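You operate a simulated robot arm through the tools that you are given. There is no shell and no other tool. Be economical: measure what you need, move in short steps, check, and stop when the job is done.

The job below is to be done with a simulated two-armed robot. You get a single attempt, and the scene is never put back.

TASK
Pour the blue can's kerosene into the big heater and light it.
Fine: tank closed and locked before it lights; can back on the stand. Set down upright: blue can.

The check looks at the end state, three seconds after you hand in, the way a careful person would. Anything else that was tipped, shoved, dropped, spilled or broken makes it a failure.

THE ROBOT
Two 7-joint arms with two-finger parallel grippers on one trunk, on a base that drives. Base frame: it is fixed to the floor where the robot stands at the start and does not move with it; the origin is under the middle of the robot, x ahead of it, y to its left, z up. Units: mm, degrees, N and s.
The left shoulder is at the start at [60, 143, 651], the right one opposite. With the tool pointing down near the work surface each hand reaches from about 100 to 700 mm from the robot's upright axis, wherever it stands, measured 20 degrees to its own side. Places, roughly: big heater [900, 200, 400]; blue can [-250, 1250, 500]; cap [-250, 1250, 750]; green can [750, 3000, 500]; grey can [1000, 2750, 1000]; heat knob [600, 300, 500]; heater switch [700, 300, 500]; red can [-250, 1250, 500]; tank of the big heater [900, 100, 200]; tank of the blue compactor [300, 1400, 500]; tank of the grey compactor [300, 800, 500]; yellow can [500, 3250, 500]. Payload 1.57 kg a hand.
The TCP of each hand is the grasp point between the finger pads, 30 mm short of the fingertips. In the tool frame z runs along the fingers and y along their closing line. The gripper opens to 110 mm. The fingers are 24 mm wide and 12 mm thick; the gripper's body (48 by 112 mm) begins 78 mm behind the TCP.
Orientation is that of the tool frame in the base frame, as a unit quaternion [x, y, z, w]. With the fingers straight down and closing along the base's y, the tool's x points along the base's -x, its y along +y and its z along -z.

THE INTERFACE
- The arms move only by the tool apply_moves. It takes "left_plan", "right_plan" or both (then of equal length, played together; a hand with none holds still); each is a list of rows, each an object (a shift or turn left out is 0, a gripper value left out holds the last) with "slide": the shift along the tool's x, y, z in units of 50 mm (1.0 is 50 mm), a list of three; "rotation": the turn, a rotation vector about the tool's x, y, z in units of 6 degrees (1.0 is 6 degrees), a list of three; "hand": the opening, from 0 (shut) to 1 (fully open). In form: [{"slide": [x, y, z], "rotation": [ax, ay, az], "hand": hand}, ...]. A call has 1 to 8 rows; each row shifts and turns the commanded pose from where the row before left it, along the tool's axes as they then stand. A call with a number of a shift or a turn outside -1 to 1 is refused whole. Each row takes 0.2 s and may step no farther than 50 mm and 8.6 degrees from the row before; otherwise, or with a gripper value out of range, the whole call is refused. A pose out of reach is approached as far as the arm can. The call stops where the force on the tool passes 90 N (or 10 N more than at its start, if that is more) or the arm is blocked; 0.2 s more then pass. The fingers move at their own pace (about 45 mm/s each) and stop on an object; they squeeze with about 20 N. The grip force told is the motor's: it shows also when the fingers shut on nothing. Time passes only in rows, and 0.2 s behind the last, so rows that do not move let the fingers close. The reply holds the time, the measured pose of the TCP, the force on the tool along the base axes, the opening and the grip force, in the units named above and with some noise, with the torque about the TCP (base axes, N m) and any sound that the robot's microphone picked up, and new pictures: "show" is both (left out), scene, wrist or none (wrist: the cameras of the hands that moved).
- Cameras (640 x 400 px; columns grow to the right, rows downward): "scene" is now at [36.2, 12.3, 1264.4]; the picture's right is [0.07, -1.00, 0.00], its down [-0.84, -0.06, -0.53] and it looks along [0.53, 0.04, -0.85] (base axes); focal length 266 px, centre (320, 200). "left" rides on the left gripper at [70, -16, -141] in its tool frame; the picture's right is [0.23, 0.97, 0.00], its down [-0.86, 0.20, -0.48] and it looks along [-0.47, 0.11, 0.88] (tool axes); focal length 222 px, centre (320, 200). "right" rides on the right gripper at [70, 16, -141] in its tool frame; the picture's right is [-0.23, 0.97, 0.00], its down [-0.86, -0.20, -0.48] and it looks along [-0.47, -0.11, 0.88] (tool axes); focal length 222 px, centre (320, 200). There is no depth. A picture from a camera that has moved, and an enlarged one, comes with that camera's place and axes in the base frame and with its lens. The place of the scene camera against the robot may be out by one fixed shift of up to 25 mm in any direction.
- move_column(by): slides the trunk up (or, below 0, down) by that many mm; the arms and the scene camera ride with it, the base frame stays. It gives what a move gives, with no picture.
- base_move(legs): drives the robot by 1 to 6 legs, each [ahead, left, turn to the left] in mm, mm and degrees, along the robot's own axes; the way and the turn of a leg run together, so that a leg with both is an arc; at most 1500 mm and 180 degrees a leg. The arms and the cameras ride along, it lands a little off, and it stops where it bumps. It gives what a move gives, and a new picture of the scene camera.
- aim_head(pan, tilt): turns the head with the scene camera to pan (to the left, within 86 degrees either way) and tilt (down, from -29 to 69), counted from straight ahead of the robot. It gives what a move gives, and a new picture of the scene camera.
- zoom(camera, box): a new picture of the part [left, top, right, bottom] of that camera's present view, enlarged. It takes no simulated time.
- sign_off(): hands the job in; it is judged then, once.

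Work in short steps. Places have to be worked out from the pictures, the camera data and where the tool is seen: move nearer, look again, correct. Check each grasp and each placing, and mend what went wrong. You have 120 turns and 260 pictures in all, those below and enlarged ones among them. Open the grippers and draw the arms clear of the work before you hand the job in, unless the task says otherwise; then end with one line.

The tools are called after "Request:" as a command line: name --argument value ..., lists and objects as JSON in quotes. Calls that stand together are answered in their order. apply_moves: Moves the arms, as the interface text tells. Its arguments: {"type":"object","properties":{"left_plan":{"type":"array"},"right_plan":{"type":"array"},"show":{"type":"string","enum":["both","scene","wrist","none"]}},"required":[]} The other tools are called the same way: move_column (by) slides the trunk up or down; base_move (legs) drives the base; aim_head (pan, tilt) turns the head that bears the scene camera; zoom (camera, box) takes an enlarged picture of a part of a camera's view; sign_off () hands the job in.

At the start:

```text
clock: 0.0
left_tcp_pos: [503.5, 234.1, 731.8]
left_tool_rot: [0.001, 1.0, 0.0, -0.001]
left_ft_force: [-0.6, -0.1, -0.4]
left_ft_torque: [-0.04, 0.03, 0.01]
left_width: 110.1
left_grip_force: 0.1
right_tcp_pos: [488.5, -182.5, 732.1]
right_tool_rot: [0.0, 1.0, 0.0, 0.0]
right_ft_force: [0.8, -0.4, -0.7]
right_ft_torque: [0.0, -0.03, 0.0]
right_width: 110.0
right_grip_force: 0.2
trunk travel left (down, up): [-250.0, 340.0]
robot x, y, heading: [1.8, -0.5, -0.1]
head pan, tilt: [3.8, 57.9]
```

scene: 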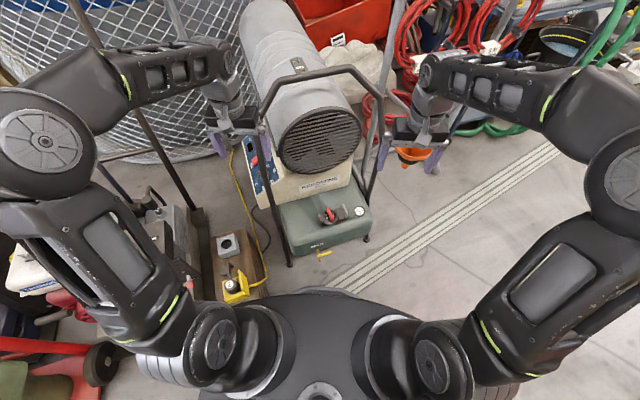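
right: 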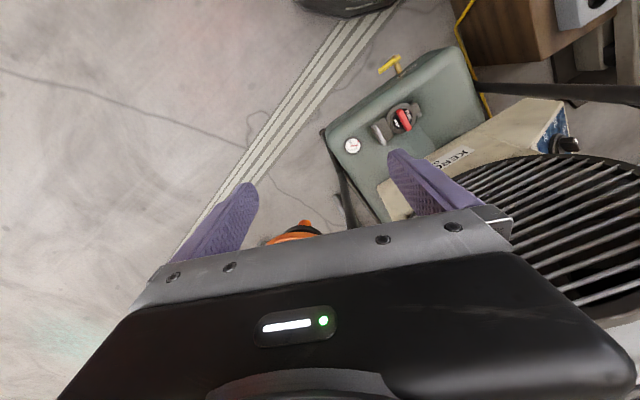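
left: 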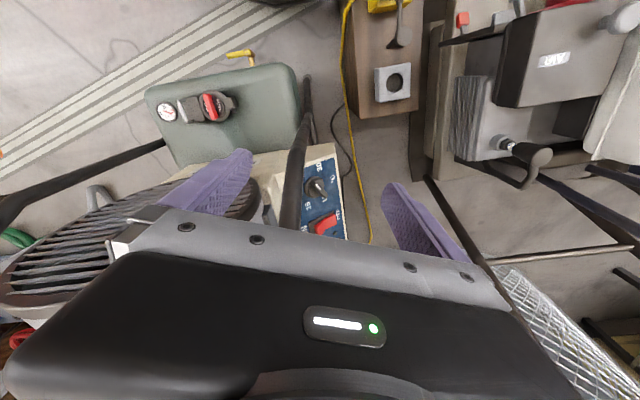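

The heater is straight ahead, with its tank, cap and side panel in view. I'll zoom in on the tank and the panel, and look left towards the stand with the cans.

Request:
zoom --camera "scene" --box '[220, 120, 400, 300]'

Request:
zoom --camera "left" --box '[130, 40, 370, 250]'

Request:
aim_head --pan 80 --tilt 30

```text
2.22 times, centred on (310, 210) of scene
camera zoom: at [36.2, 12.3, 1264.4], right [0.07, -1.0, 0.0], down [-0.84, -0.06, -0.53], along [0.53, 0.04, -0.85], focal length 590 px, centre (342, 178)
```

zoom: 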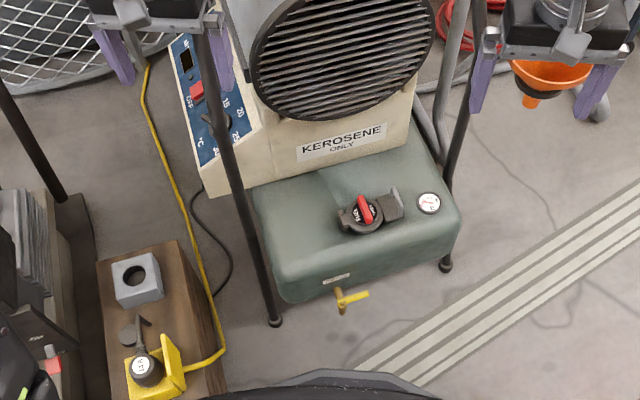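

```text
1.90 times, centred on (250, 145) of left
camera zoom: at [433.7, 217.8, 872.1], right [-0.23, 0.97, 0.0], down [0.86, 0.2, 0.48], along [0.47, 0.11, -0.88], focal length 423 px, centre (453, 305)
```

zoom: 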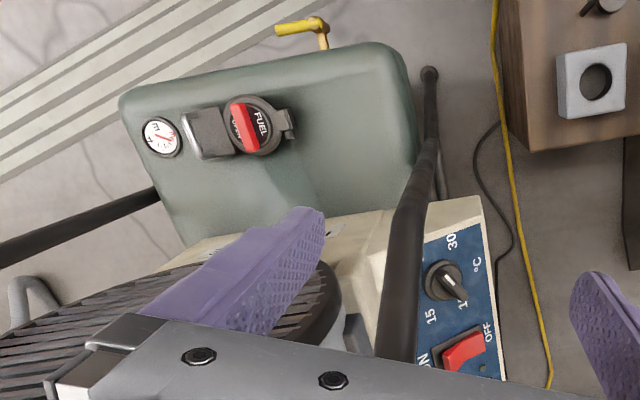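

```text
clock: 1.5
left_tcp_pos: [503.3, 234.1, 731.5]
left_tool_rot: [0.0, 1.0, 0.001, 0.0]
left_ft_force: [-0.7, -0.2, -0.2]
left_ft_torque: [0.0, -0.01, 0.02]
left_width: 109.8
left_grip_force: 0.1
right_tcp_pos: [489.0, -181.4, 731.0]
right_tool_rot: [0.0, 1.0, 0.0, 0.0]
right_ft_force: [-0.1, 0.2, -0.5]
right_ft_torque: [-0.03, 0.01, -0.03]
right_width: 110.2
right_grip_force: 0.2
trunk travel left (down, up): [-250.0, 340.0]
robot x, y, heading: [2.9, -2.2, -0.3]
head pan, tilt: [80.0, 30.0]
camera scene: at [-16.9, 96.8, 1303.9], right [0.98, -0.17, 0.0], down [-0.09, -0.49, -0.87], along [0.15, 0.85, -0.5], focal length 266 px, centre (320, 200)
```

scene: 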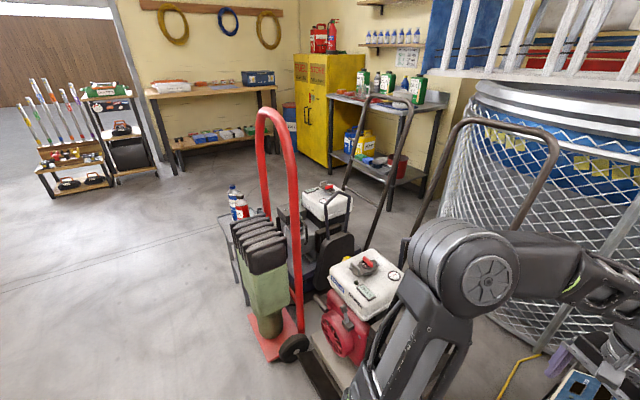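

Request:
zoom --camera "scene" --box '[190, 160, 310, 310]'

Request:
zoom --camera "scene" --box '[290, 40, 450, 210]'

```text
2.67 times, centred on (250, 235) of scene
camera zoom: at [-16.9, 96.8, 1303.9], right [0.98, -0.17, 0.0], down [-0.09, -0.49, -0.87], along [0.15, 0.85, -0.5], focal length 708 px, centre (507, 107)
```

zoom: 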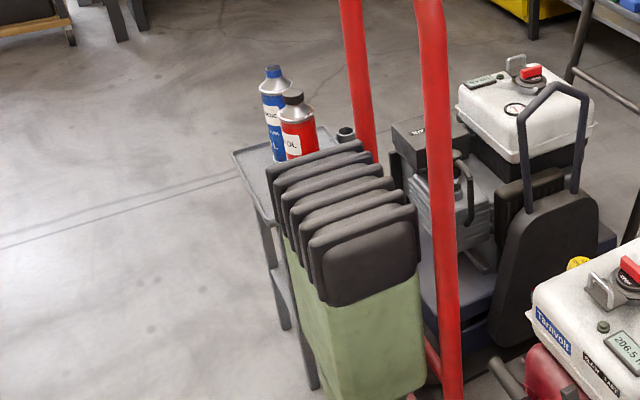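

```text
2.35 times, centred on (370, 125) of scene
camera zoom: at [-16.9, 96.8, 1303.9], right [0.98, -0.17, 0.0], down [-0.09, -0.49, -0.87], along [0.15, 0.85, -0.5], focal length 625 px, centre (202, 376)
```

zoom: 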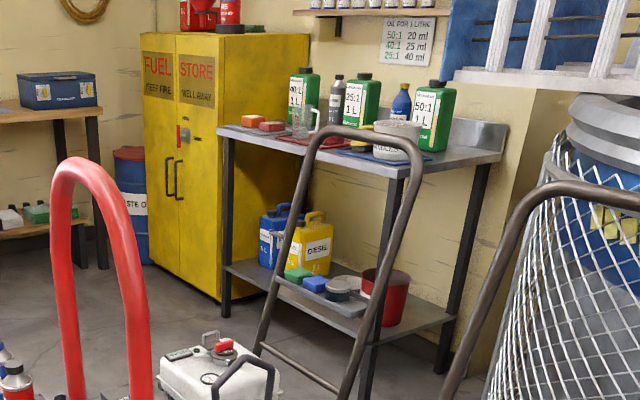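

I'll raise the trunk so the grippers clear the handle frame, then back away a little.

Request:
move_column --by 150

Request:
aim_head --pan 0 --tilt 45

Request:
base_move --legs '[[-400, 0, 0]]'

Request:
aim_head --pan 86 --tilt 35

```text
clock: 3.2
left_tcp_pos: [504.5, 234.0, 880.8]
left_tool_rot: [0.0, 1.0, 0.0, 0.0]
left_ft_force: [0.5, 0.1, -0.5]
left_ft_torque: [0.0, 0.0, 0.0]
left_width: 109.8
left_grip_force: 0.1
right_tcp_pos: [488.6, -183.4, 881.5]
right_tool_rot: [0.0, 1.0, 0.001, 0.001]
right_ft_force: [0.8, 0.6, 0.1]
right_ft_torque: [-0.02, -0.01, 0.0]
right_width: 109.8
right_grip_force: 0.1
trunk travel left (down, up): [-400.0, 190.0]
robot x, y, heading: [-2.8, -0.3, -0.0]
head pan, tilt: [80.0, 30.0]
```

```text
clock: 4.8
left_tcp_pos: [504.6, 235.2, 881.5]
left_tool_rot: [0.0, 1.0, 0.001, 0.0]
left_ft_force: [0.2, -0.5, -0.2]
left_ft_torque: [0.02, 0.04, -0.03]
left_width: 109.9
left_grip_force: 0.0
right_tcp_pos: [488.7, -182.1, 881.1]
right_tool_rot: [0.001, 1.0, 0.001, 0.0]
right_ft_force: [-0.2, 0.4, 0.6]
right_ft_torque: [-0.03, -0.01, -0.02]
right_width: 110.2
right_grip_force: 0.0
trunk travel left (down, up): [-400.0, 190.0]
robot x, y, heading: [-3.1, 2.3, 0.1]
head pan, tilt: [0.0, 45.0]
camera scene: at [48.7, 7.8, 1431.4], right [0.0, -1.0, 0.0], down [-0.71, 0.0, -0.71], along [0.71, 0.0, -0.71], focal length 266 px, centre (320, 200)
```

scene: 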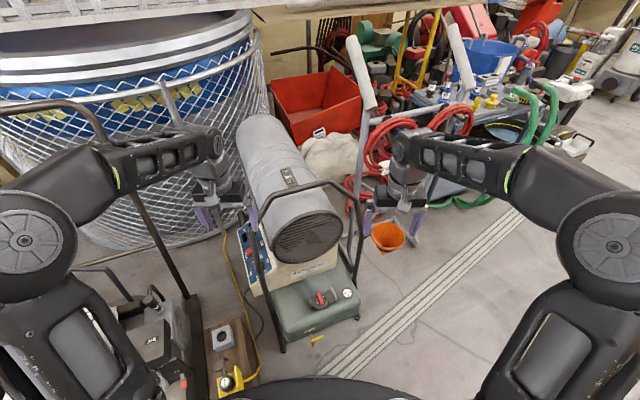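

```text
clock: 7.3
left_tcp_pos: [100.5, 233.5, 880.7]
left_tool_rot: [0.003, 1.0, 0.0, 0.001]
left_ft_force: [0.7, -0.3, -0.5]
left_ft_torque: [0.02, -0.02, 0.0]
left_width: 110.0
left_grip_force: 0.1
right_tcp_pos: [82.7, -183.3, 882.2]
right_tool_rot: [0.003, 1.0, 0.001, 0.0]
right_ft_force: [-0.2, 0.1, 0.1]
right_ft_torque: [-0.03, -0.02, 0.0]
right_width: 110.1
right_grip_force: 0.0
trunk travel left (down, up): [-400.0, 190.0]
robot x, y, heading: [-403.6, 1.3, -0.1]
head pan, tilt: [0.0, 45.0]
camera scene: at [-356.1, 8.4, 1431.4], right [0.0, -1.0, 0.0], down [-0.71, 0.0, -0.71], along [0.71, 0.0, -0.71], focal length 266 px, centre (320, 200)
```

scene: 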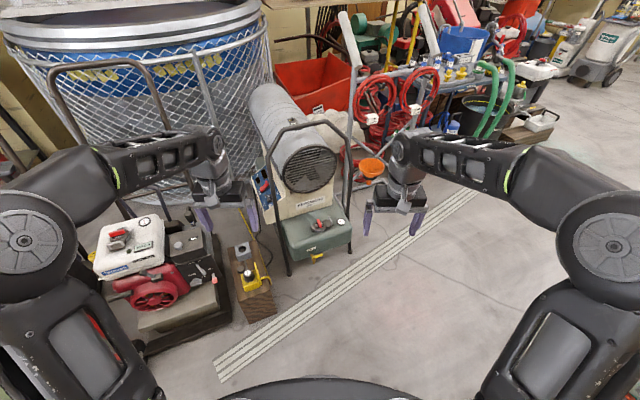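

```text
clock: 8.9
left_tcp_pos: [100.2, 233.0, 880.6]
left_tool_rot: [0.003, 1.0, 0.0, 0.0]
left_ft_force: [-0.9, -0.3, 0.0]
left_ft_torque: [0.0, -0.04, 0.01]
left_width: 110.2
left_grip_force: 0.1
right_tcp_pos: [82.8, -183.8, 881.5]
right_tool_rot: [0.002, 1.0, 0.001, 0.0]
right_ft_force: [-0.1, 1.3, -0.1]
right_ft_torque: [0.04, -0.01, 0.01]
right_width: 109.9
right_grip_force: 0.0
trunk travel left (down, up): [-400.0, 190.0]
robot x, y, heading: [-405.4, -1.4, -0.3]
head pan, tilt: [85.9, 35.0]
camera scene: at [-430.1, 96.7, 1446.2], right [1.0, -0.08, 0.0], down [-0.04, -0.57, -0.82], along [0.06, 0.82, -0.57], focal length 266 px, centre (320, 200)
```

scene: 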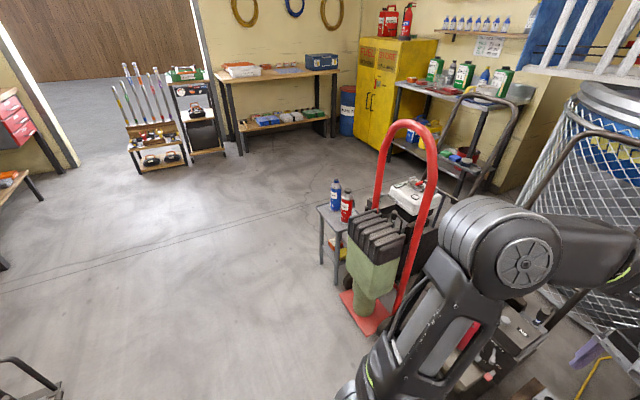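

The floor to the left is clear and the stand with the blue and red cans is beyond the hand truck. I'll turn left in place and roll forward a bit.

Request:
base_move --legs '[[-100, 0, 0], [0, 0, 90], [300, 0, 0]]'

Request:
aim_head --pan -15 --tilt 45

```text
clock: 15.5
left_tcp_pos: [-750.1, 802.4, 881.1]
left_tool_rot: [0.711, -0.703, 0.0, 0.0]
left_ft_force: [-0.4, -0.4, -0.3]
left_ft_torque: [0.0, 0.0, 0.0]
left_width: 110.0
left_grip_force: 0.0
right_tcp_pos: [-333.2, 792.6, 881.2]
right_tool_rot: [0.711, -0.703, 0.0, 0.001]
right_ft_force: [0.1, 0.5, -0.3]
right_ft_torque: [-0.02, -0.01, 0.0]
right_width: 109.9
right_grip_force: 0.0
trunk travel left (down, up): [-400.0, 190.0]
robot x, y, heading: [-507.6, 303.6, 90.7]
head pan, tilt: [85.9, 35.0]
camera scene: at [-599.8, 284.9, 1446.2], right [0.06, 1.0, 0.0], down [0.57, -0.03, -0.82], along [-0.82, 0.05, -0.57], focal length 266 px, centre (320, 200)
```

scene: 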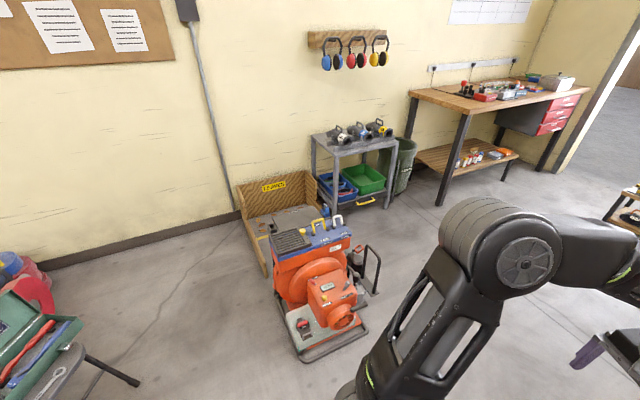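

```text
clock: 17.3
left_tcp_pos: [-749.3, 801.9, 883.0]
left_tool_rot: [0.711, -0.703, 0.0, 0.0]
left_ft_force: [-0.1, -1.8, -0.5]
left_ft_torque: [0.01, 0.0, 0.02]
left_width: 109.8
left_grip_force: 0.0
right_tcp_pos: [-332.4, 791.0, 880.7]
right_tool_rot: [0.711, -0.703, -0.001, 0.0]
right_ft_force: [-0.5, 0.5, -1.0]
right_ft_torque: [0.04, -0.03, 0.01]
right_width: 110.0
right_grip_force: 0.0
trunk travel left (down, up): [-400.0, 190.0]
robot x, y, heading: [-510.2, 299.1, 90.7]
head pan, tilt: [-15.0, 45.0]
camera scene: at [-491.7, 357.7, 1431.3], right [0.97, -0.25, 0.0], down [-0.17, -0.69, -0.71], along [0.17, 0.69, -0.71], focal length 266 px, centre (320, 200)
```

scene: 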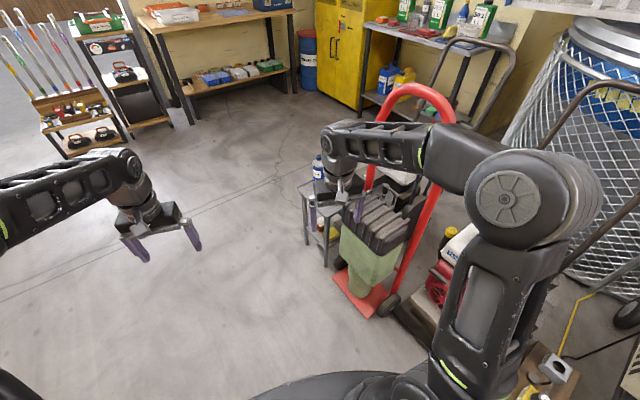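

The stand is at about (-290, 1290) beside the hand truck. I'll approach it from its free side, the -x side, facing +x.

Request:
base_move --legs '[[0, 450, 0], [950, 0, 0], [0, 0, -90]]'

Request:
aim_head --pan 0 --tilt 50

```text
clock: 20.0
left_tcp_pos: [-1185.7, 792.2, 881.1]
left_tool_rot: [0.716, -0.699, 0.0, 0.0]
left_ft_force: [-0.8, 0.9, -0.2]
left_ft_torque: [0.08, -0.01, 0.01]
left_width: 110.0
left_grip_force: 0.1
right_tcp_pos: [-770.3, 786.4, 881.9]
right_tool_rot: [0.717, -0.697, 0.0, -0.001]
right_ft_force: [1.0, -0.3, 0.9]
right_ft_torque: [-0.01, 0.01, -0.04]
right_width: 109.9
right_grip_force: 0.0
trunk travel left (down, up): [-400.0, 190.0]
robot x, y, heading: [-938.7, 292.6, 91.2]
head pan, tilt: [-15.0, 45.0]
stopped in leg 1: the robot was blocked; the commanded pose is now the measured one
camera scene: at [-921.3, 351.8, 1431.3], right [0.97, -0.24, 0.0], down [-0.17, -0.69, -0.71], along [0.17, 0.69, -0.71], focal length 266 px, centre (320, 200)
```

scene: 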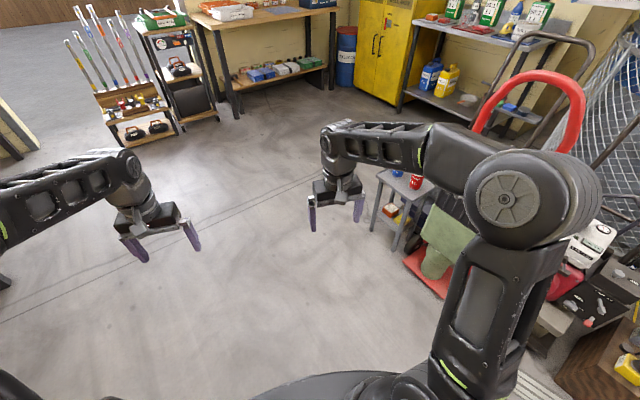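

```text
clock: 20.7
left_tcp_pos: [-1185.7, 795.7, 880.6]
left_tool_rot: [0.715, -0.699, 0.001, 0.0]
left_ft_force: [0.1, 0.7, 0.6]
left_ft_torque: [0.0, -0.01, -0.02]
left_width: 110.1
left_grip_force: 0.0
right_tcp_pos: [-769.6, 787.5, 881.3]
right_tool_rot: [0.715, -0.699, 0.0, 0.001]
right_ft_force: [0.6, -0.1, 0.1]
right_ft_torque: [-0.02, -0.04, -0.01]
right_width: 110.1
right_grip_force: 0.0
trunk travel left (down, up): [-400.0, 190.0]
robot x, y, heading: [-936.2, 296.1, 91.0]
head pan, tilt: [0.0, 50.0]
camera scene: at [-942.9, 351.4, 1424.4], right [1.0, 0.02, 0.0], down [0.02, -0.77, -0.64], along [-0.01, 0.64, -0.77], focal length 266 px, centre (320, 200)
```

scene: 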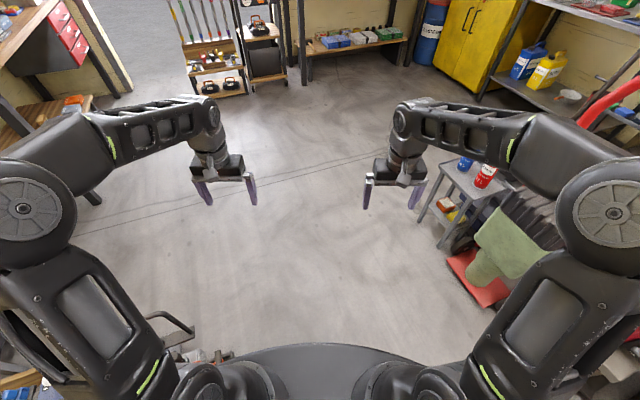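

It bumped on something at the left after 430 mm. I'll move off it to the right a little and look at what it was.

Request:
base_move --legs '[[0, -60, 0]]'

Request:
aim_head --pan 75 --tilt 55

```text
clock: 21.7
left_tcp_pos: [-1125.9, 794.6, 880.6]
left_tool_rot: [0.716, -0.698, -0.001, 0.0]
left_ft_force: [-0.4, 0.5, -1.7]
left_ft_torque: [-0.01, 0.05, 0.01]
left_width: 109.9
left_grip_force: 0.0
right_tcp_pos: [-707.7, 788.9, 880.9]
right_tool_rot: [0.716, -0.698, -0.001, 0.001]
right_ft_force: [0.2, 0.0, 0.7]
right_ft_torque: [-0.01, 0.04, 0.02]
right_width: 109.9
right_grip_force: 0.1
trunk travel left (down, up): [-400.0, 190.0]
robot x, y, heading: [-876.7, 293.0, 91.5]
head pan, tilt: [0.0, 50.0]
camera scene: at [-880.8, 351.3, 1424.4], right [1.0, 0.02, 0.0], down [0.02, -0.77, -0.64], along [-0.02, 0.64, -0.77], focal length 266 px, centre (320, 200)
```

scene: 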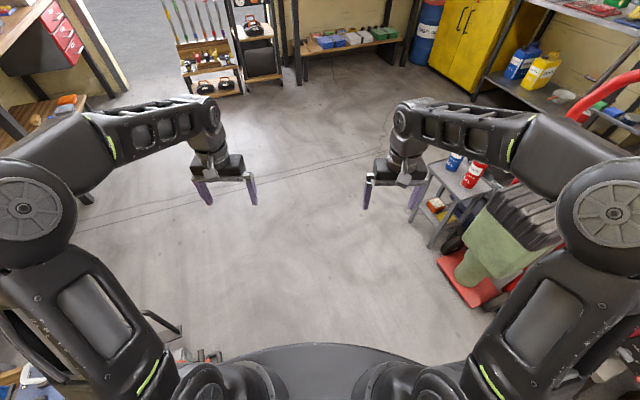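

```text
clock: 23.2
left_tcp_pos: [-1124.9, 793.9, 879.7]
left_tool_rot: [0.716, -0.698, 0.0, 0.001]
left_ft_force: [-0.5, -0.6, 0.1]
left_ft_torque: [0.02, 0.0, -0.01]
left_width: 110.0
left_grip_force: 0.0
right_tcp_pos: [-709.7, 789.6, 881.7]
right_tool_rot: [0.716, -0.698, 0.0, 0.0]
right_ft_force: [0.5, -0.6, 0.5]
right_ft_torque: [0.01, -0.01, -0.01]
right_width: 110.1
right_grip_force: 0.1
trunk travel left (down, up): [-400.0, 190.0]
robot x, y, heading: [-875.9, 296.3, 91.2]
head pan, tilt: [75.0, 55.0]
camera scene: at [-950.3, 291.4, 1417.9], right [0.24, 0.97, 0.0], down [0.8, -0.19, -0.57], along [-0.56, 0.14, -0.82], focal length 266 px, centre (320, 200)
```

scene: 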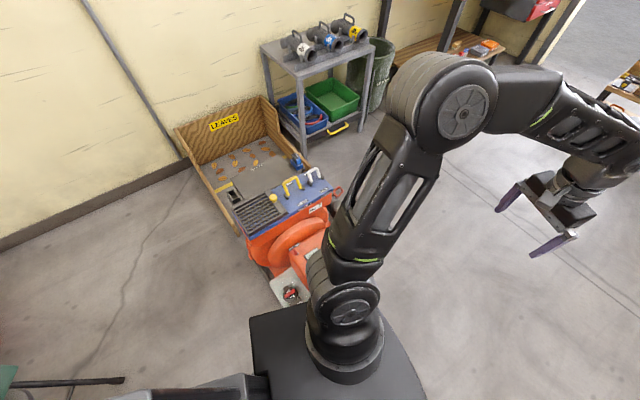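

The machine stands undisturbed. Now I drive up alongside the stand and turn to face it.

Request:
base_move --legs '[[950, 0, 0], [0, 0, -91]]'

Request:
aim_head --pan 0 --tilt 55

```text
clock: 31.9
left_tcp_pos: [-402.1, 1458.7, 881.4]
left_tool_rot: [-0.008, 1.0, 0.0, 0.0]
left_ft_force: [0.8, -0.2, 0.8]
left_ft_torque: [-0.01, 0.01, 0.0]
left_width: 110.1
left_grip_force: 0.0
right_tcp_pos: [-412.1, 1042.7, 879.7]
right_tool_rot: [-0.008, 1.0, 0.0, 0.001]
right_ft_force: [-0.3, -0.2, -0.3]
right_ft_torque: [0.0, 0.0, 0.01]
right_width: 110.0
right_grip_force: 0.1
trunk travel left (down, up): [-400.0, 190.0]
robot x, y, heading: [-899.2, 1213.9, 0.8]
head pan, tilt: [75.0, 55.0]
camera scene: at [-917.0, 1293.3, 1417.9], right [0.97, -0.25, 0.0], down [-0.2, -0.79, -0.57], along [0.14, 0.56, -0.82], focal length 266 px, centre (320, 200)
```

scene: 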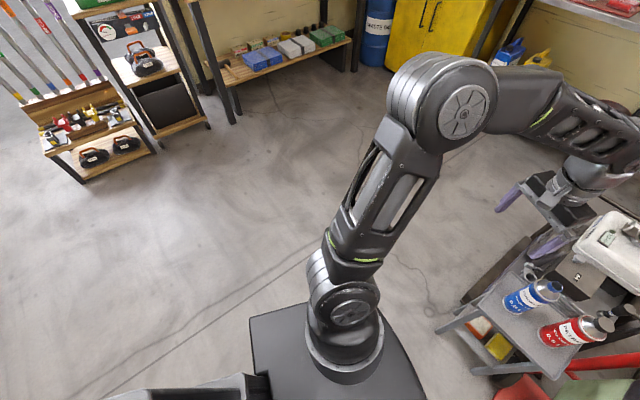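

```text
clock: 33.3
left_tcp_pos: [-402.3, 1458.7, 881.4]
left_tool_rot: [-0.008, 1.0, 0.0, 0.0]
left_ft_force: [0.5, 0.2, -0.3]
left_ft_torque: [-0.06, 0.01, -0.03]
left_width: 109.9
left_grip_force: 0.0
right_tcp_pos: [-412.1, 1042.1, 880.9]
right_tool_rot: [-0.008, 1.0, 0.0, 0.0]
right_ft_force: [-0.4, 0.3, 0.1]
right_ft_torque: [0.03, -0.01, -0.05]
right_width: 110.1
right_grip_force: 0.1
trunk travel left (down, up): [-400.0, 190.0]
robot x, y, heading: [-901.7, 1216.9, 0.6]
head pan, tilt: [0.0, 55.0]
camera scene: at [-862.6, 1224.5, 1417.9], right [0.01, -1.0, 0.0], down [-0.82, -0.01, -0.57], along [0.57, 0.01, -0.82], focal length 266 px, centre (320, 200)
```

scene: 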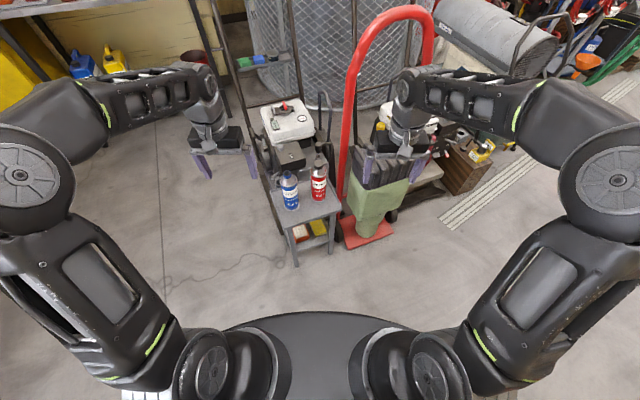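

Request:
zoom --camera "scene" --box '[240, 130, 370, 270]'

```text
2.86 times, centred on (305, 200) of scene
camera zoom: at [-862.6, 1224.5, 1417.9], right [0.01, -1.0, 0.0], down [-0.82, -0.01, -0.57], along [0.57, 0.01, -0.82], focal length 759 px, centre (363, 200)
```

zoom: 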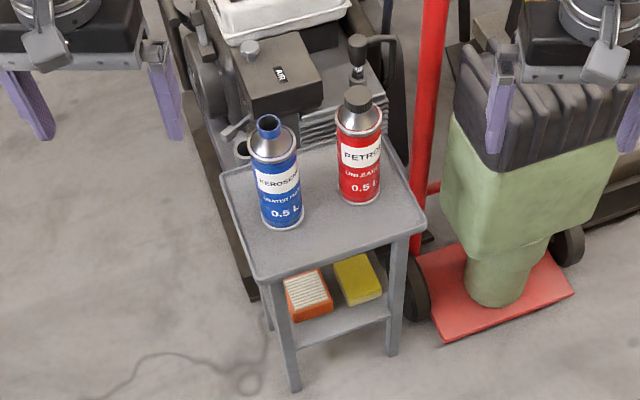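

The blue can reads KEROSENE 0.5 L and stands at about (-225, 1355), base z about 440, height about 240. I move closer and start turning the left tool horizontal for a side grasp.

Request:
base_move --legs '[[90, 0, -1]]'

Request:
apply_moves --left_plan '[{"slide": [1, -1, 0]}, {"slide": [0.7, -1, 0]}, {"rotation": [0, -1, 0]}, {"rotation": [0, -1, 0]}, {"rotation": [0, -1, 0]}, {"rotation": [0, -1, 0]}, {"rotation": [0, -1, 0]}, {"rotation": [0, -1, 0]}]' --show "wrist"

```text
clock: 34.4
left_tcp_pos: [-306.6, 1449.3, 881.4]
left_tool_rot: [0.001, 1.0, 0.0, 0.0]
left_ft_force: [0.2, -0.3, 0.7]
left_ft_torque: [-0.01, 0.06, -0.01]
left_width: 110.2
left_grip_force: 0.0
right_tcp_pos: [-324.6, 1034.0, 880.2]
right_tool_rot: [-0.001, 1.0, 0.0, 0.0]
right_ft_force: [0.4, -0.1, -0.1]
right_ft_torque: [0.01, 0.05, -0.01]
right_width: 110.0
right_grip_force: 0.0
trunk travel left (down, up): [-400.0, 190.0]
robot x, y, heading: [-811.6, 1217.5, -0.4]
head pan, tilt: [0.0, 55.0]
camera scene: at [-772.4, 1224.1, 1417.8], right [0.0, -1.0, 0.0], down [-0.82, 0.0, -0.57], along [0.57, 0.0, -0.82], focal length 266 px, centre (320, 200)
```

scene: 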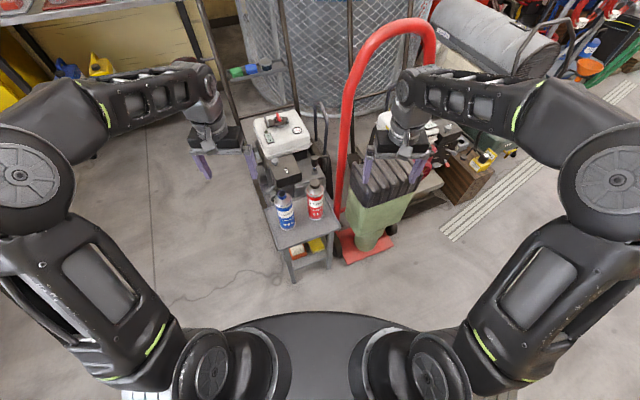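

```text
refused: row 1 steps farther than a row can; nothing moved
```

The row was too long; I'll split it so the norm stays under 50 mm.

Request:
apply_moves --left_plan '[{"slide": [0.65, -0.7, 0]}, {"slide": [0.65, -0.7, 0]}, {"slide": [0.4, -0.4, 0], "rotation": [0, -1, 0]}, {"rotation": [0, -1, 0]}, {"rotation": [0, -1, 0]}, {"rotation": [0, -1, 0]}, {"rotation": [0, -1, 0]}, {"rotation": [0, -1, 0]}]' --show "wrist"

```text
clock: 36.2
left_tcp_pos: [-394.0, 1359.5, 880.7]
left_tool_rot: [0.001, 0.951, 0.001, 0.308]
left_ft_force: [0.4, 0.3, 0.1]
left_ft_torque: [-0.02, -0.07, -0.01]
left_width: 110.0
left_grip_force: 0.1
right_tcp_pos: [-326.2, 1033.2, 881.5]
right_tool_rot: [0.0, 1.0, 0.0, 0.0]
right_ft_force: [-0.2, 0.3, -0.3]
right_ft_torque: [-0.04, 0.02, -0.02]
right_width: 109.6
right_grip_force: 0.0
trunk travel left (down, up): [-400.0, 190.0]
robot x, y, heading: [-812.3, 1215.1, -0.4]
head pan, tilt: [0.0, 55.0]
camera left: at [-533.9, 1343.4, 953.8], right [-0.18, 0.97, -0.13], down [0.41, 0.2, 0.89], along [0.89, 0.11, -0.44], focal length 222 px, centre (320, 200)
```

left: 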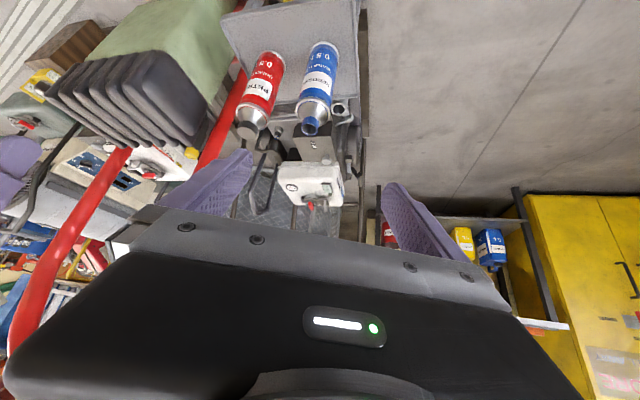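

Request:
zoom --camera "left" --box '[220, 30, 370, 150]'

Request:
zoom --camera "scene" --box '[250, 160, 350, 260]'

```text
3.33 times, centred on (295, 90) of left
camera zoom: at [-533.9, 1343.4, 953.8], right [-0.18, 0.97, -0.13], down [0.41, 0.2, 0.89], along [0.89, 0.11, -0.44], focal length 740 px, centre (403, 567)
```

zoom: 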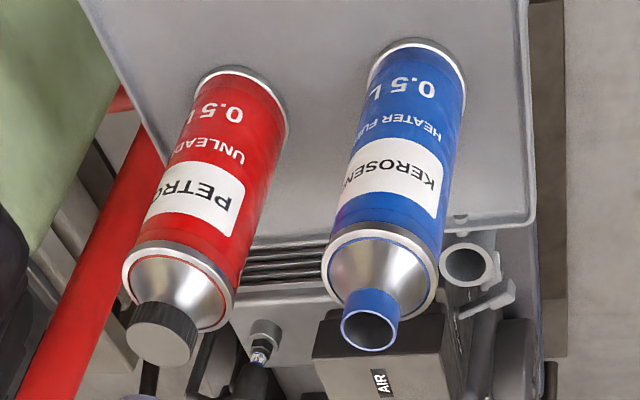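

```text
4.00 times, centred on (300, 210) of scene
camera zoom: at [-774.0, 1224.1, 1417.9], right [0.0, -1.0, 0.0], down [-0.82, 0.0, -0.57], along [0.57, 0.0, -0.82], focal length 1062 px, centre (400, 160)
```

zoom: 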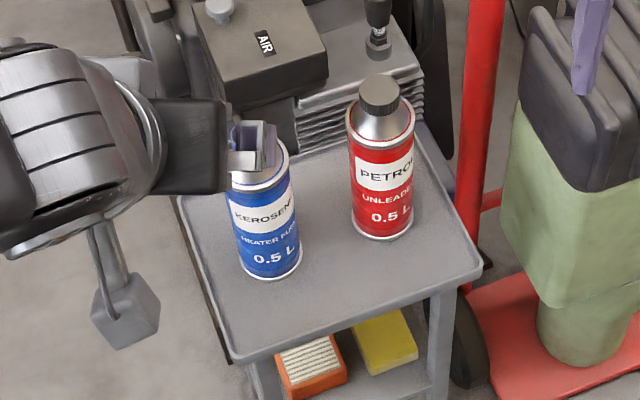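

The blue can is open at the neck, so it must stay upright. I'll finish turning the tool horizontal.

Request:
apply_moves --left_plan '[{"rotation": [0, -1, 0]}, {"rotation": [0, -1, 0]}, {"rotation": [0, -1, 0]}, {"rotation": [0, -1, 0]}, {"rotation": [0, -1, 0]}, {"rotation": [0, -1, 0]}, {"rotation": [0, -1, 0]}, {"rotation": [0, -1, 0]}]' --show "none"

Request:
apply_moves --left_plan '[{"rotation": [0, -1, 0]}, {"slide": [1, 0, 0]}, {"slide": [1, 0, 0]}, {"slide": [1, 0, 0]}, {"slide": [1, 0, 0]}]'

```text
clock: 38.0
left_tcp_pos: [-274.2, 1319.0, 927.2]
left_tool_rot: [0.001, 0.743, -0.001, 0.669]
left_ft_force: [0.5, -0.1, -0.8]
left_ft_torque: [-0.02, 0.01, 0.0]
left_width: 110.2
left_grip_force: 0.0
left hand out of reach, approached as far as the arm can: row 1, 2, 3, 4, 5, 6, 7, 8
right_tcp_pos: [-325.2, 1035.0, 880.2]
right_tool_rot: [0.001, 1.0, 0.0, 0.0]
right_ft_force: [-0.2, 0.3, 0.0]
right_ft_torque: [0.05, 0.04, 0.04]
right_width: 110.0
right_grip_force: 0.0
trunk travel left (down, up): [-400.0, 190.0]
robot x, y, heading: [-813.2, 1214.9, -0.3]
head pan, tilt: [0.0, 55.0]
```

```text
clock: 39.2
left_tcp_pos: [-192.3, 1300.1, 817.8]
left_tool_rot: [0.001, 0.713, 0.002, 0.702]
left_ft_force: [1.0, -0.1, -0.2]
left_ft_torque: [-0.01, 0.01, -0.01]
left_width: 110.2
left_grip_force: 0.0
left hand out of reach, approached as far as the arm can: row 2, 3, 4, 5
right_tcp_pos: [-323.7, 1034.5, 882.0]
right_tool_rot: [0.0, 1.0, 0.0, 0.0]
right_ft_force: [0.0, -0.1, 0.4]
right_ft_torque: [-0.01, -0.01, -0.03]
right_width: 110.0
right_grip_force: 0.1
trunk travel left (down, up): [-400.0, 190.0]
robot x, y, heading: [-813.1, 1218.0, -0.3]
head pan, tilt: [0.0, 55.0]
camera scene: at [-773.2, 1224.1, 1417.9], right [0.0, -1.0, 0.0], down [-0.82, 0.0, -0.57], along [0.57, 0.0, -0.82], focal length 266 px, centre (320, 200)
camera left: at [-334.8, 1283.0, 750.5], right [0.0, 0.97, -0.22], down [-0.46, 0.2, 0.86], along [0.89, 0.11, 0.45], focal length 222 px, centre (320, 200)
```

scene: 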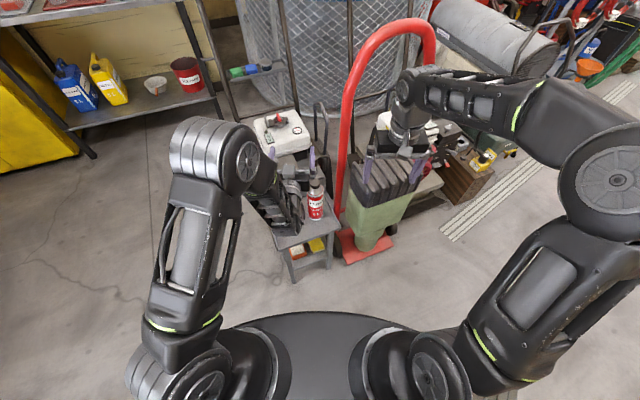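
left: 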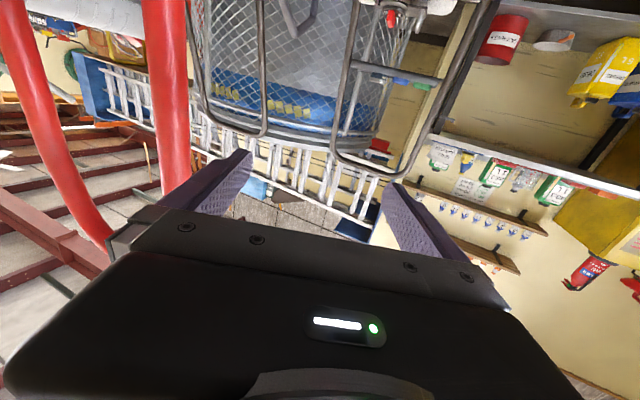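

The horizontal pose needs more distance: the hand stopped 620 mm ahead of the robot, above the cans. I'll back the base off so the can lies at that distance.

Request:
base_move --legs '[[-170, 0, 0]]'

Request:
apply_moves --left_plan '[{"slide": [0, 0, 0]}]'

```text
clock: 40.7
left_tcp_pos: [-364.6, 1298.8, 819.7]
left_tool_rot: [0.003, 0.713, 0.0, 0.701]
left_ft_force: [0.5, -0.3, 0.4]
left_ft_torque: [-0.02, 0.03, -0.01]
left_width: 110.0
left_grip_force: 0.0
right_tcp_pos: [-497.8, 1033.6, 882.3]
right_tool_rot: [0.002, 1.0, 0.0, 0.001]
right_ft_force: [-0.6, -0.6, -0.5]
right_ft_torque: [0.02, 0.0, -0.01]
right_width: 110.1
right_grip_force: 0.0
trunk travel left (down, up): [-400.0, 190.0]
robot x, y, heading: [-986.3, 1215.4, -0.5]
head pan, tilt: [0.0, 55.0]
camera scene: at [-945.7, 1224.9, 1418.0], right [-0.01, -1.0, 0.0], down [-0.82, 0.01, -0.57], along [0.57, 0.0, -0.82], focal length 266 px, centre (320, 200)
```

scene: 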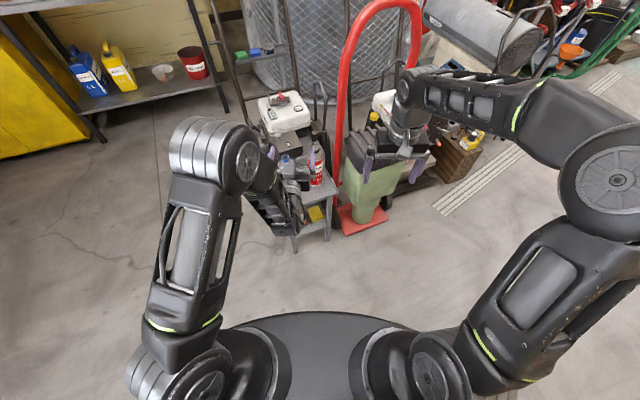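

```text
clock: 41.1
left_tcp_pos: [-364.0, 1299.4, 819.3]
left_tool_rot: [0.003, 0.713, 0.001, 0.701]
left_ft_force: [0.1, -0.2, -0.2]
left_ft_torque: [0.0, -0.02, -0.01]
left_width: 110.0
left_grip_force: 0.1
right_tcp_pos: [-498.1, 1033.8, 880.9]
right_tool_rot: [0.002, 1.0, 0.0, 0.0]
right_ft_force: [-0.1, -0.2, 0.2]
right_ft_torque: [-0.04, -0.01, 0.01]
right_width: 109.8
right_grip_force: 0.0
trunk travel left (down, up): [-400.0, 190.0]
robot x, y, heading: [-984.6, 1213.5, -0.6]
head pan, tilt: [0.0, 55.0]
camera scene: at [-944.9, 1224.9, 1417.9], right [-0.01, -1.0, 0.0], down [-0.82, 0.01, -0.57], along [0.57, 0.0, -0.82], focal length 266 px, centre (320, 200)
camera left: at [-506.4, 1282.6, 751.0], right [0.0, 0.97, -0.22], down [-0.46, 0.2, 0.86], along [0.89, 0.1, 0.45], focal length 222 px, centre (320, 200)
```

scene: 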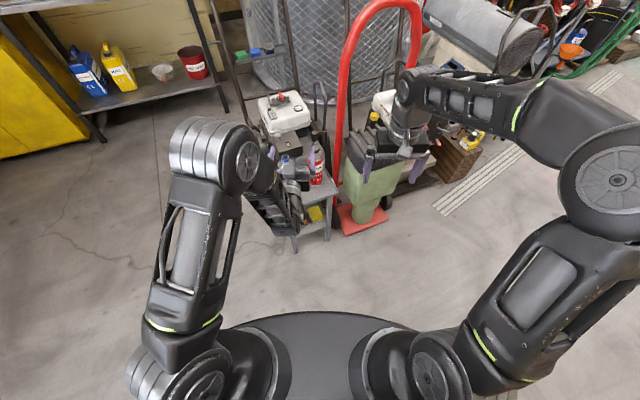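
left: 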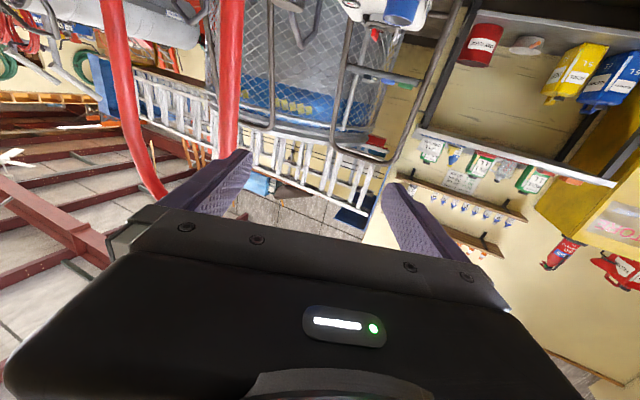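

I'll lower the trunk 150 mm, then go down further and across with the arm while staying short of the can.

Request:
move_column --by -150

Request:
apply_moves --left_plan '[{"slide": [0, 0.8, 0]}, {"slide": [0.9, 0, 0]}, {"slide": [0.9, 0, 0]}, {"slide": [0.4, 0, 0]}, {"slide": [0, 0, 0]}]'

```text
clock: 42.9
left_tcp_pos: [-364.9, 1298.0, 669.2]
left_tool_rot: [0.003, 0.713, 0.0, 0.701]
left_ft_force: [-0.5, -0.3, -0.4]
left_ft_torque: [-0.01, -0.02, 0.01]
left_width: 110.1
left_grip_force: 0.2
right_tcp_pos: [-497.1, 1033.8, 731.3]
right_tool_rot: [0.002, 1.0, 0.0, 0.0]
right_ft_force: [1.0, 0.4, 0.6]
right_ft_torque: [0.0, 0.01, 0.0]
right_width: 110.2
right_grip_force: 0.1
trunk travel left (down, up): [-250.0, 340.0]
robot x, y, heading: [-983.4, 1215.9, -0.3]
head pan, tilt: [0.0, 55.0]
```

```text
clock: 44.0
left_tcp_pos: [-321.2, 1296.8, 591.7]
left_tool_rot: [0.002, 0.715, 0.003, 0.699]
left_ft_force: [0.3, 0.8, 0.1]
left_ft_torque: [-0.02, -0.02, 0.01]
left_width: 110.1
left_grip_force: 0.1
left hand out of reach, approached as far as the arm can: row 1, 2, 3, 4
right_tcp_pos: [-497.0, 1033.7, 731.8]
right_tool_rot: [0.001, 1.0, 0.0, 0.0]
right_ft_force: [0.7, -0.7, 0.6]
right_ft_torque: [-0.01, -0.01, -0.02]
right_width: 109.8
right_grip_force: 0.1
trunk travel left (down, up): [-250.0, 340.0]
robot x, y, heading: [-984.7, 1214.2, -0.6]
head pan, tilt: [0.0, 55.0]
camera scene: at [-944.8, 1224.9, 1267.9], right [-0.01, -1.0, 0.0], down [-0.82, 0.01, -0.57], along [0.57, 0.0, -0.82], focal length 266 px, centre (320, 200)
camera left: at [-464.0, 1280.2, 525.7], right [-0.01, 0.98, -0.22], down [-0.46, 0.19, 0.87], along [0.89, 0.11, 0.45], focal length 222 px, centre (320, 200)
```

scene: 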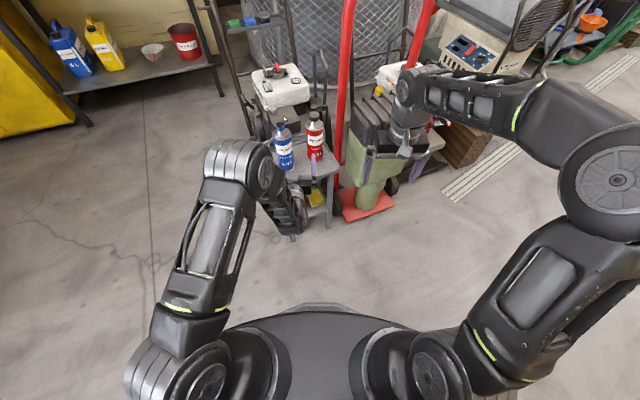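
left: 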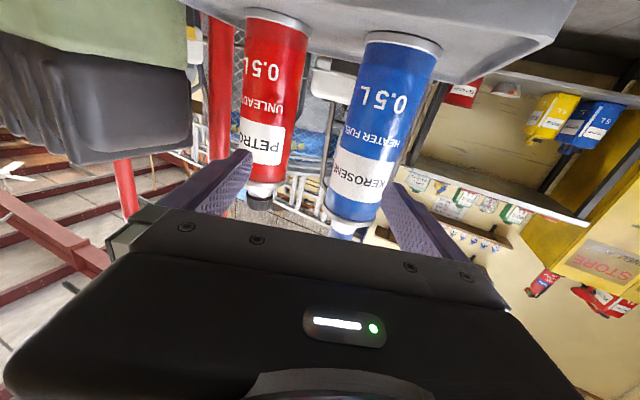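

The can is about 53 mm left of the hand's line and roughly 85 mm beyond the TCP. I'll shift the base left, slightly back, and look again.

Request:
base_move --legs '[[-20, 53, 0]]'

Request:
apply_moves --left_plan '[{"slide": [0.4, 0, 0.4]}, {"slide": [0, 0, 0]}]'

```text
clock: 45.0
left_tcp_pos: [-340.9, 1349.2, 592.8]
left_tool_rot: [0.002, 0.715, 0.003, 0.699]
left_ft_force: [0.5, -0.2, 0.0]
left_ft_torque: [0.03, -0.04, 0.04]
left_width: 110.0
left_grip_force: 0.1
right_tcp_pos: [-516.7, 1086.1, 731.8]
right_tool_rot: [0.002, 1.0, 0.0, 0.0]
right_ft_force: [0.2, -0.5, 1.1]
right_ft_torque: [-0.02, 0.02, -0.01]
right_width: 109.8
right_grip_force: 0.0
trunk travel left (down, up): [-250.0, 340.0]
robot x, y, heading: [-1004.6, 1269.3, -0.5]
head pan, tilt: [0.0, 55.0]
camera scene: at [-964.8, 1277.5, 1267.9], right [-0.01, -1.0, 0.0], down [-0.82, 0.01, -0.57], along [0.57, 0.0, -0.82], focal length 266 px, centre (320, 200)
```

scene: 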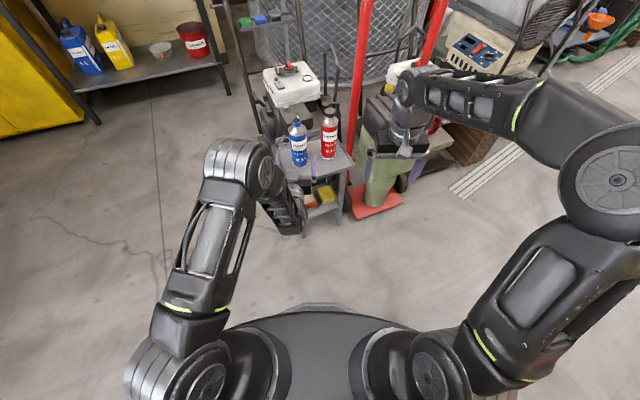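

```text
clock: 45.6
left_tcp_pos: [-321.4, 1349.0, 572.8]
left_tool_rot: [0.0, 0.715, 0.006, 0.699]
left_ft_force: [-0.1, 1.0, 0.2]
left_ft_torque: [-0.01, 0.01, 0.0]
left_width: 109.9
left_grip_force: 0.0
right_tcp_pos: [-516.9, 1086.6, 730.4]
right_tool_rot: [0.002, 1.0, -0.001, -0.001]
right_ft_force: [0.4, 0.3, -0.2]
right_ft_torque: [-0.01, 0.01, 0.0]
right_width: 110.2
right_grip_force: 0.0
trunk travel left (down, up): [-250.0, 340.0]
robot x, y, heading: [-1002.8, 1269.2, -0.4]
head pan, tilt: [0.0, 55.0]
camera scene: at [-964.5, 1277.4, 1267.9], right [-0.01, -1.0, 0.0], down [-0.82, 0.01, -0.57], along [0.57, 0.0, -0.82], focal length 266 px, centre (320, 200)
camera left: at [-465.1, 1332.2, 505.8], right [-0.01, 0.98, -0.22], down [-0.46, 0.19, 0.87], along [0.89, 0.11, 0.45], focal length 222 px, centre (320, 200)
```

scene: 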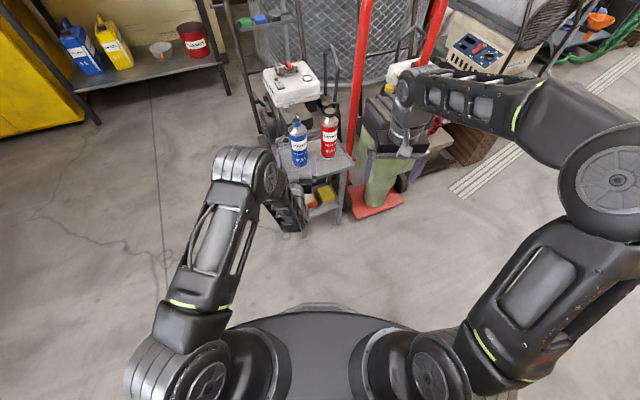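
left: 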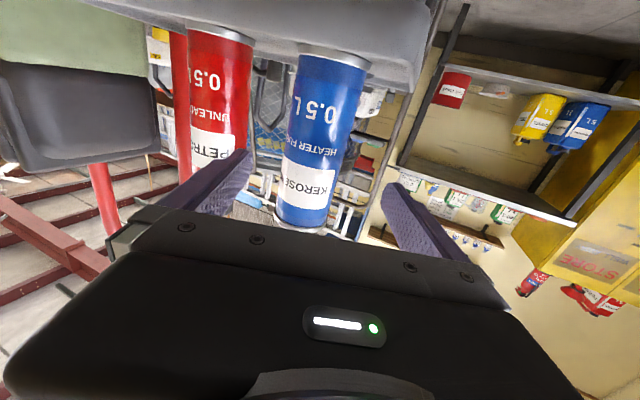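

The can axis is now in line with the tool. I narrow the fingers a bit for clearance from the red can and advance about 85 mm.

Request:
apply_moves --left_plan '[{"hand": 0.88}, {"slide": [0, 0, 0.5]}, {"slide": [0, 0, 0.5]}, {"slide": [0, 0, 0.5]}, {"slide": [0, 0, 0.2]}, {"slide": [0, 0, 0]}]'

Request:
zoom --camera "scene" --box '[250, 80, 370, 220]'

```text
clock: 47.0
left_tcp_pos: [-237.6, 1349.2, 570.5]
left_tool_rot: [0.002, 0.715, 0.004, 0.699]
left_ft_force: [0.1, 0.2, 1.2]
left_ft_torque: [-0.01, 0.0, -0.03]
left_width: 96.8
left_grip_force: 0.1
right_tcp_pos: [-516.2, 1086.0, 732.2]
right_tool_rot: [0.002, 1.0, -0.001, 0.0]
right_ft_force: [0.5, 0.2, 0.8]
right_ft_torque: [-0.03, -0.03, 0.02]
right_width: 110.1
right_grip_force: 0.1
trunk travel left (down, up): [-250.0, 340.0]
robot x, y, heading: [-1005.4, 1268.5, -0.4]
head pan, tilt: [0.0, 55.0]
camera scene: at [-964.7, 1277.4, 1267.9], right [-0.01, -1.0, 0.0], down [-0.82, 0.01, -0.57], along [0.57, 0.0, -0.82], focal length 266 px, centre (320, 200)
camera left: at [-379.1, 1332.9, 503.4], right [-0.01, 0.98, -0.22], down [-0.46, 0.19, 0.87], along [0.89, 0.11, 0.45], focal length 222 px, centre (320, 200)
```

scene: 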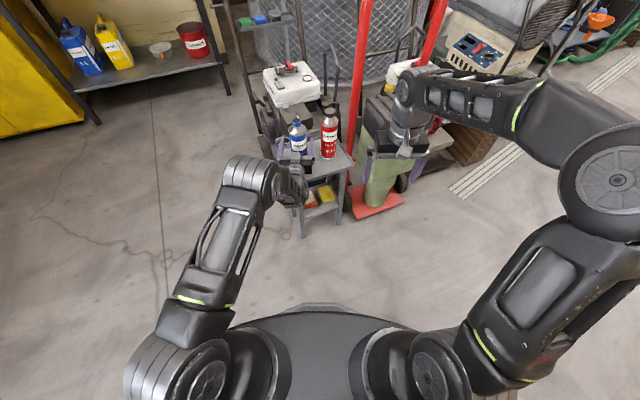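
left: 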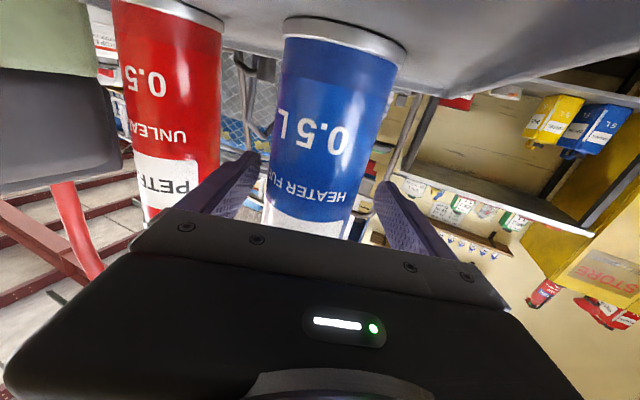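

```text
2.86 times, centred on (310, 150) of scene
camera zoom: at [-964.7, 1277.4, 1267.9], right [-0.01, -1.0, 0.0], down [-0.82, 0.01, -0.57], along [0.57, 0.0, -0.82], focal length 759 px, centre (349, 343)
```

zoom: 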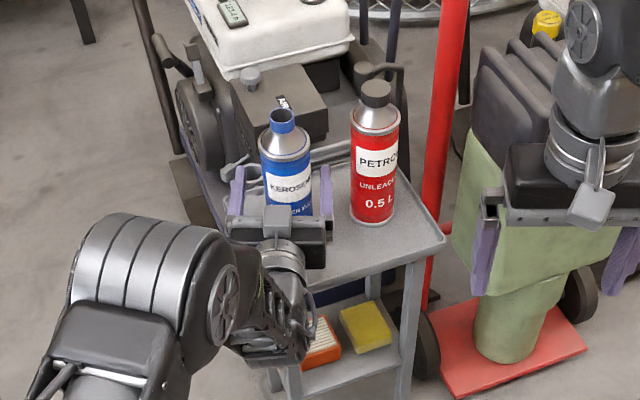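

The can sits right at the TCP between the fingers, grasp height about 97 mm above the stand top. I close.

Request:
apply_moves --left_plan '[{"hand": 0}, {}, {}, {}, {}]'

```text
clock: 48.2
left_tcp_pos: [-236.6, 1349.5, 571.5]
left_tool_rot: [0.002, 0.715, 0.004, 0.699]
left_ft_force: [0.5, 0.0, -0.5]
left_ft_torque: [-0.1, 0.0, -0.01]
left_width: 59.3
left_grip_force: 20.0
right_tcp_pos: [-516.7, 1086.8, 731.6]
right_tool_rot: [0.001, 1.0, -0.001, 0.0]
right_ft_force: [1.2, -0.4, -0.5]
right_ft_torque: [-0.05, 0.02, 0.0]
right_width: 109.7
right_grip_force: 0.1
trunk travel left (down, up): [-250.0, 340.0]
robot x, y, heading: [-1003.6, 1271.5, -0.2]
head pan, tilt: [0.0, 55.0]
camera scene: at [-964.7, 1277.4, 1267.9], right [-0.01, -1.0, 0.0], down [-0.82, 0.01, -0.57], along [0.57, 0.0, -0.82], focal length 266 px, centre (320, 200)
camera left: at [-379.2, 1332.8, 503.7], right [-0.01, 0.98, -0.22], down [-0.46, 0.19, 0.87], along [0.89, 0.11, 0.45], focal length 222 px, centre (320, 200)
```

scene: 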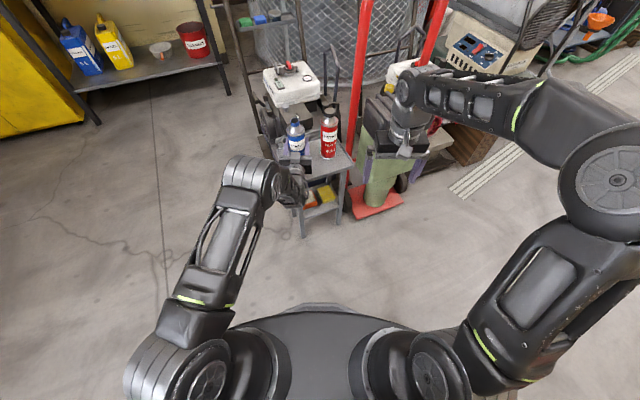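
left: 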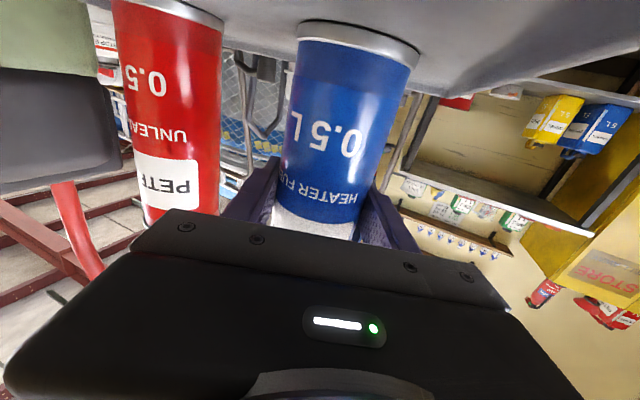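

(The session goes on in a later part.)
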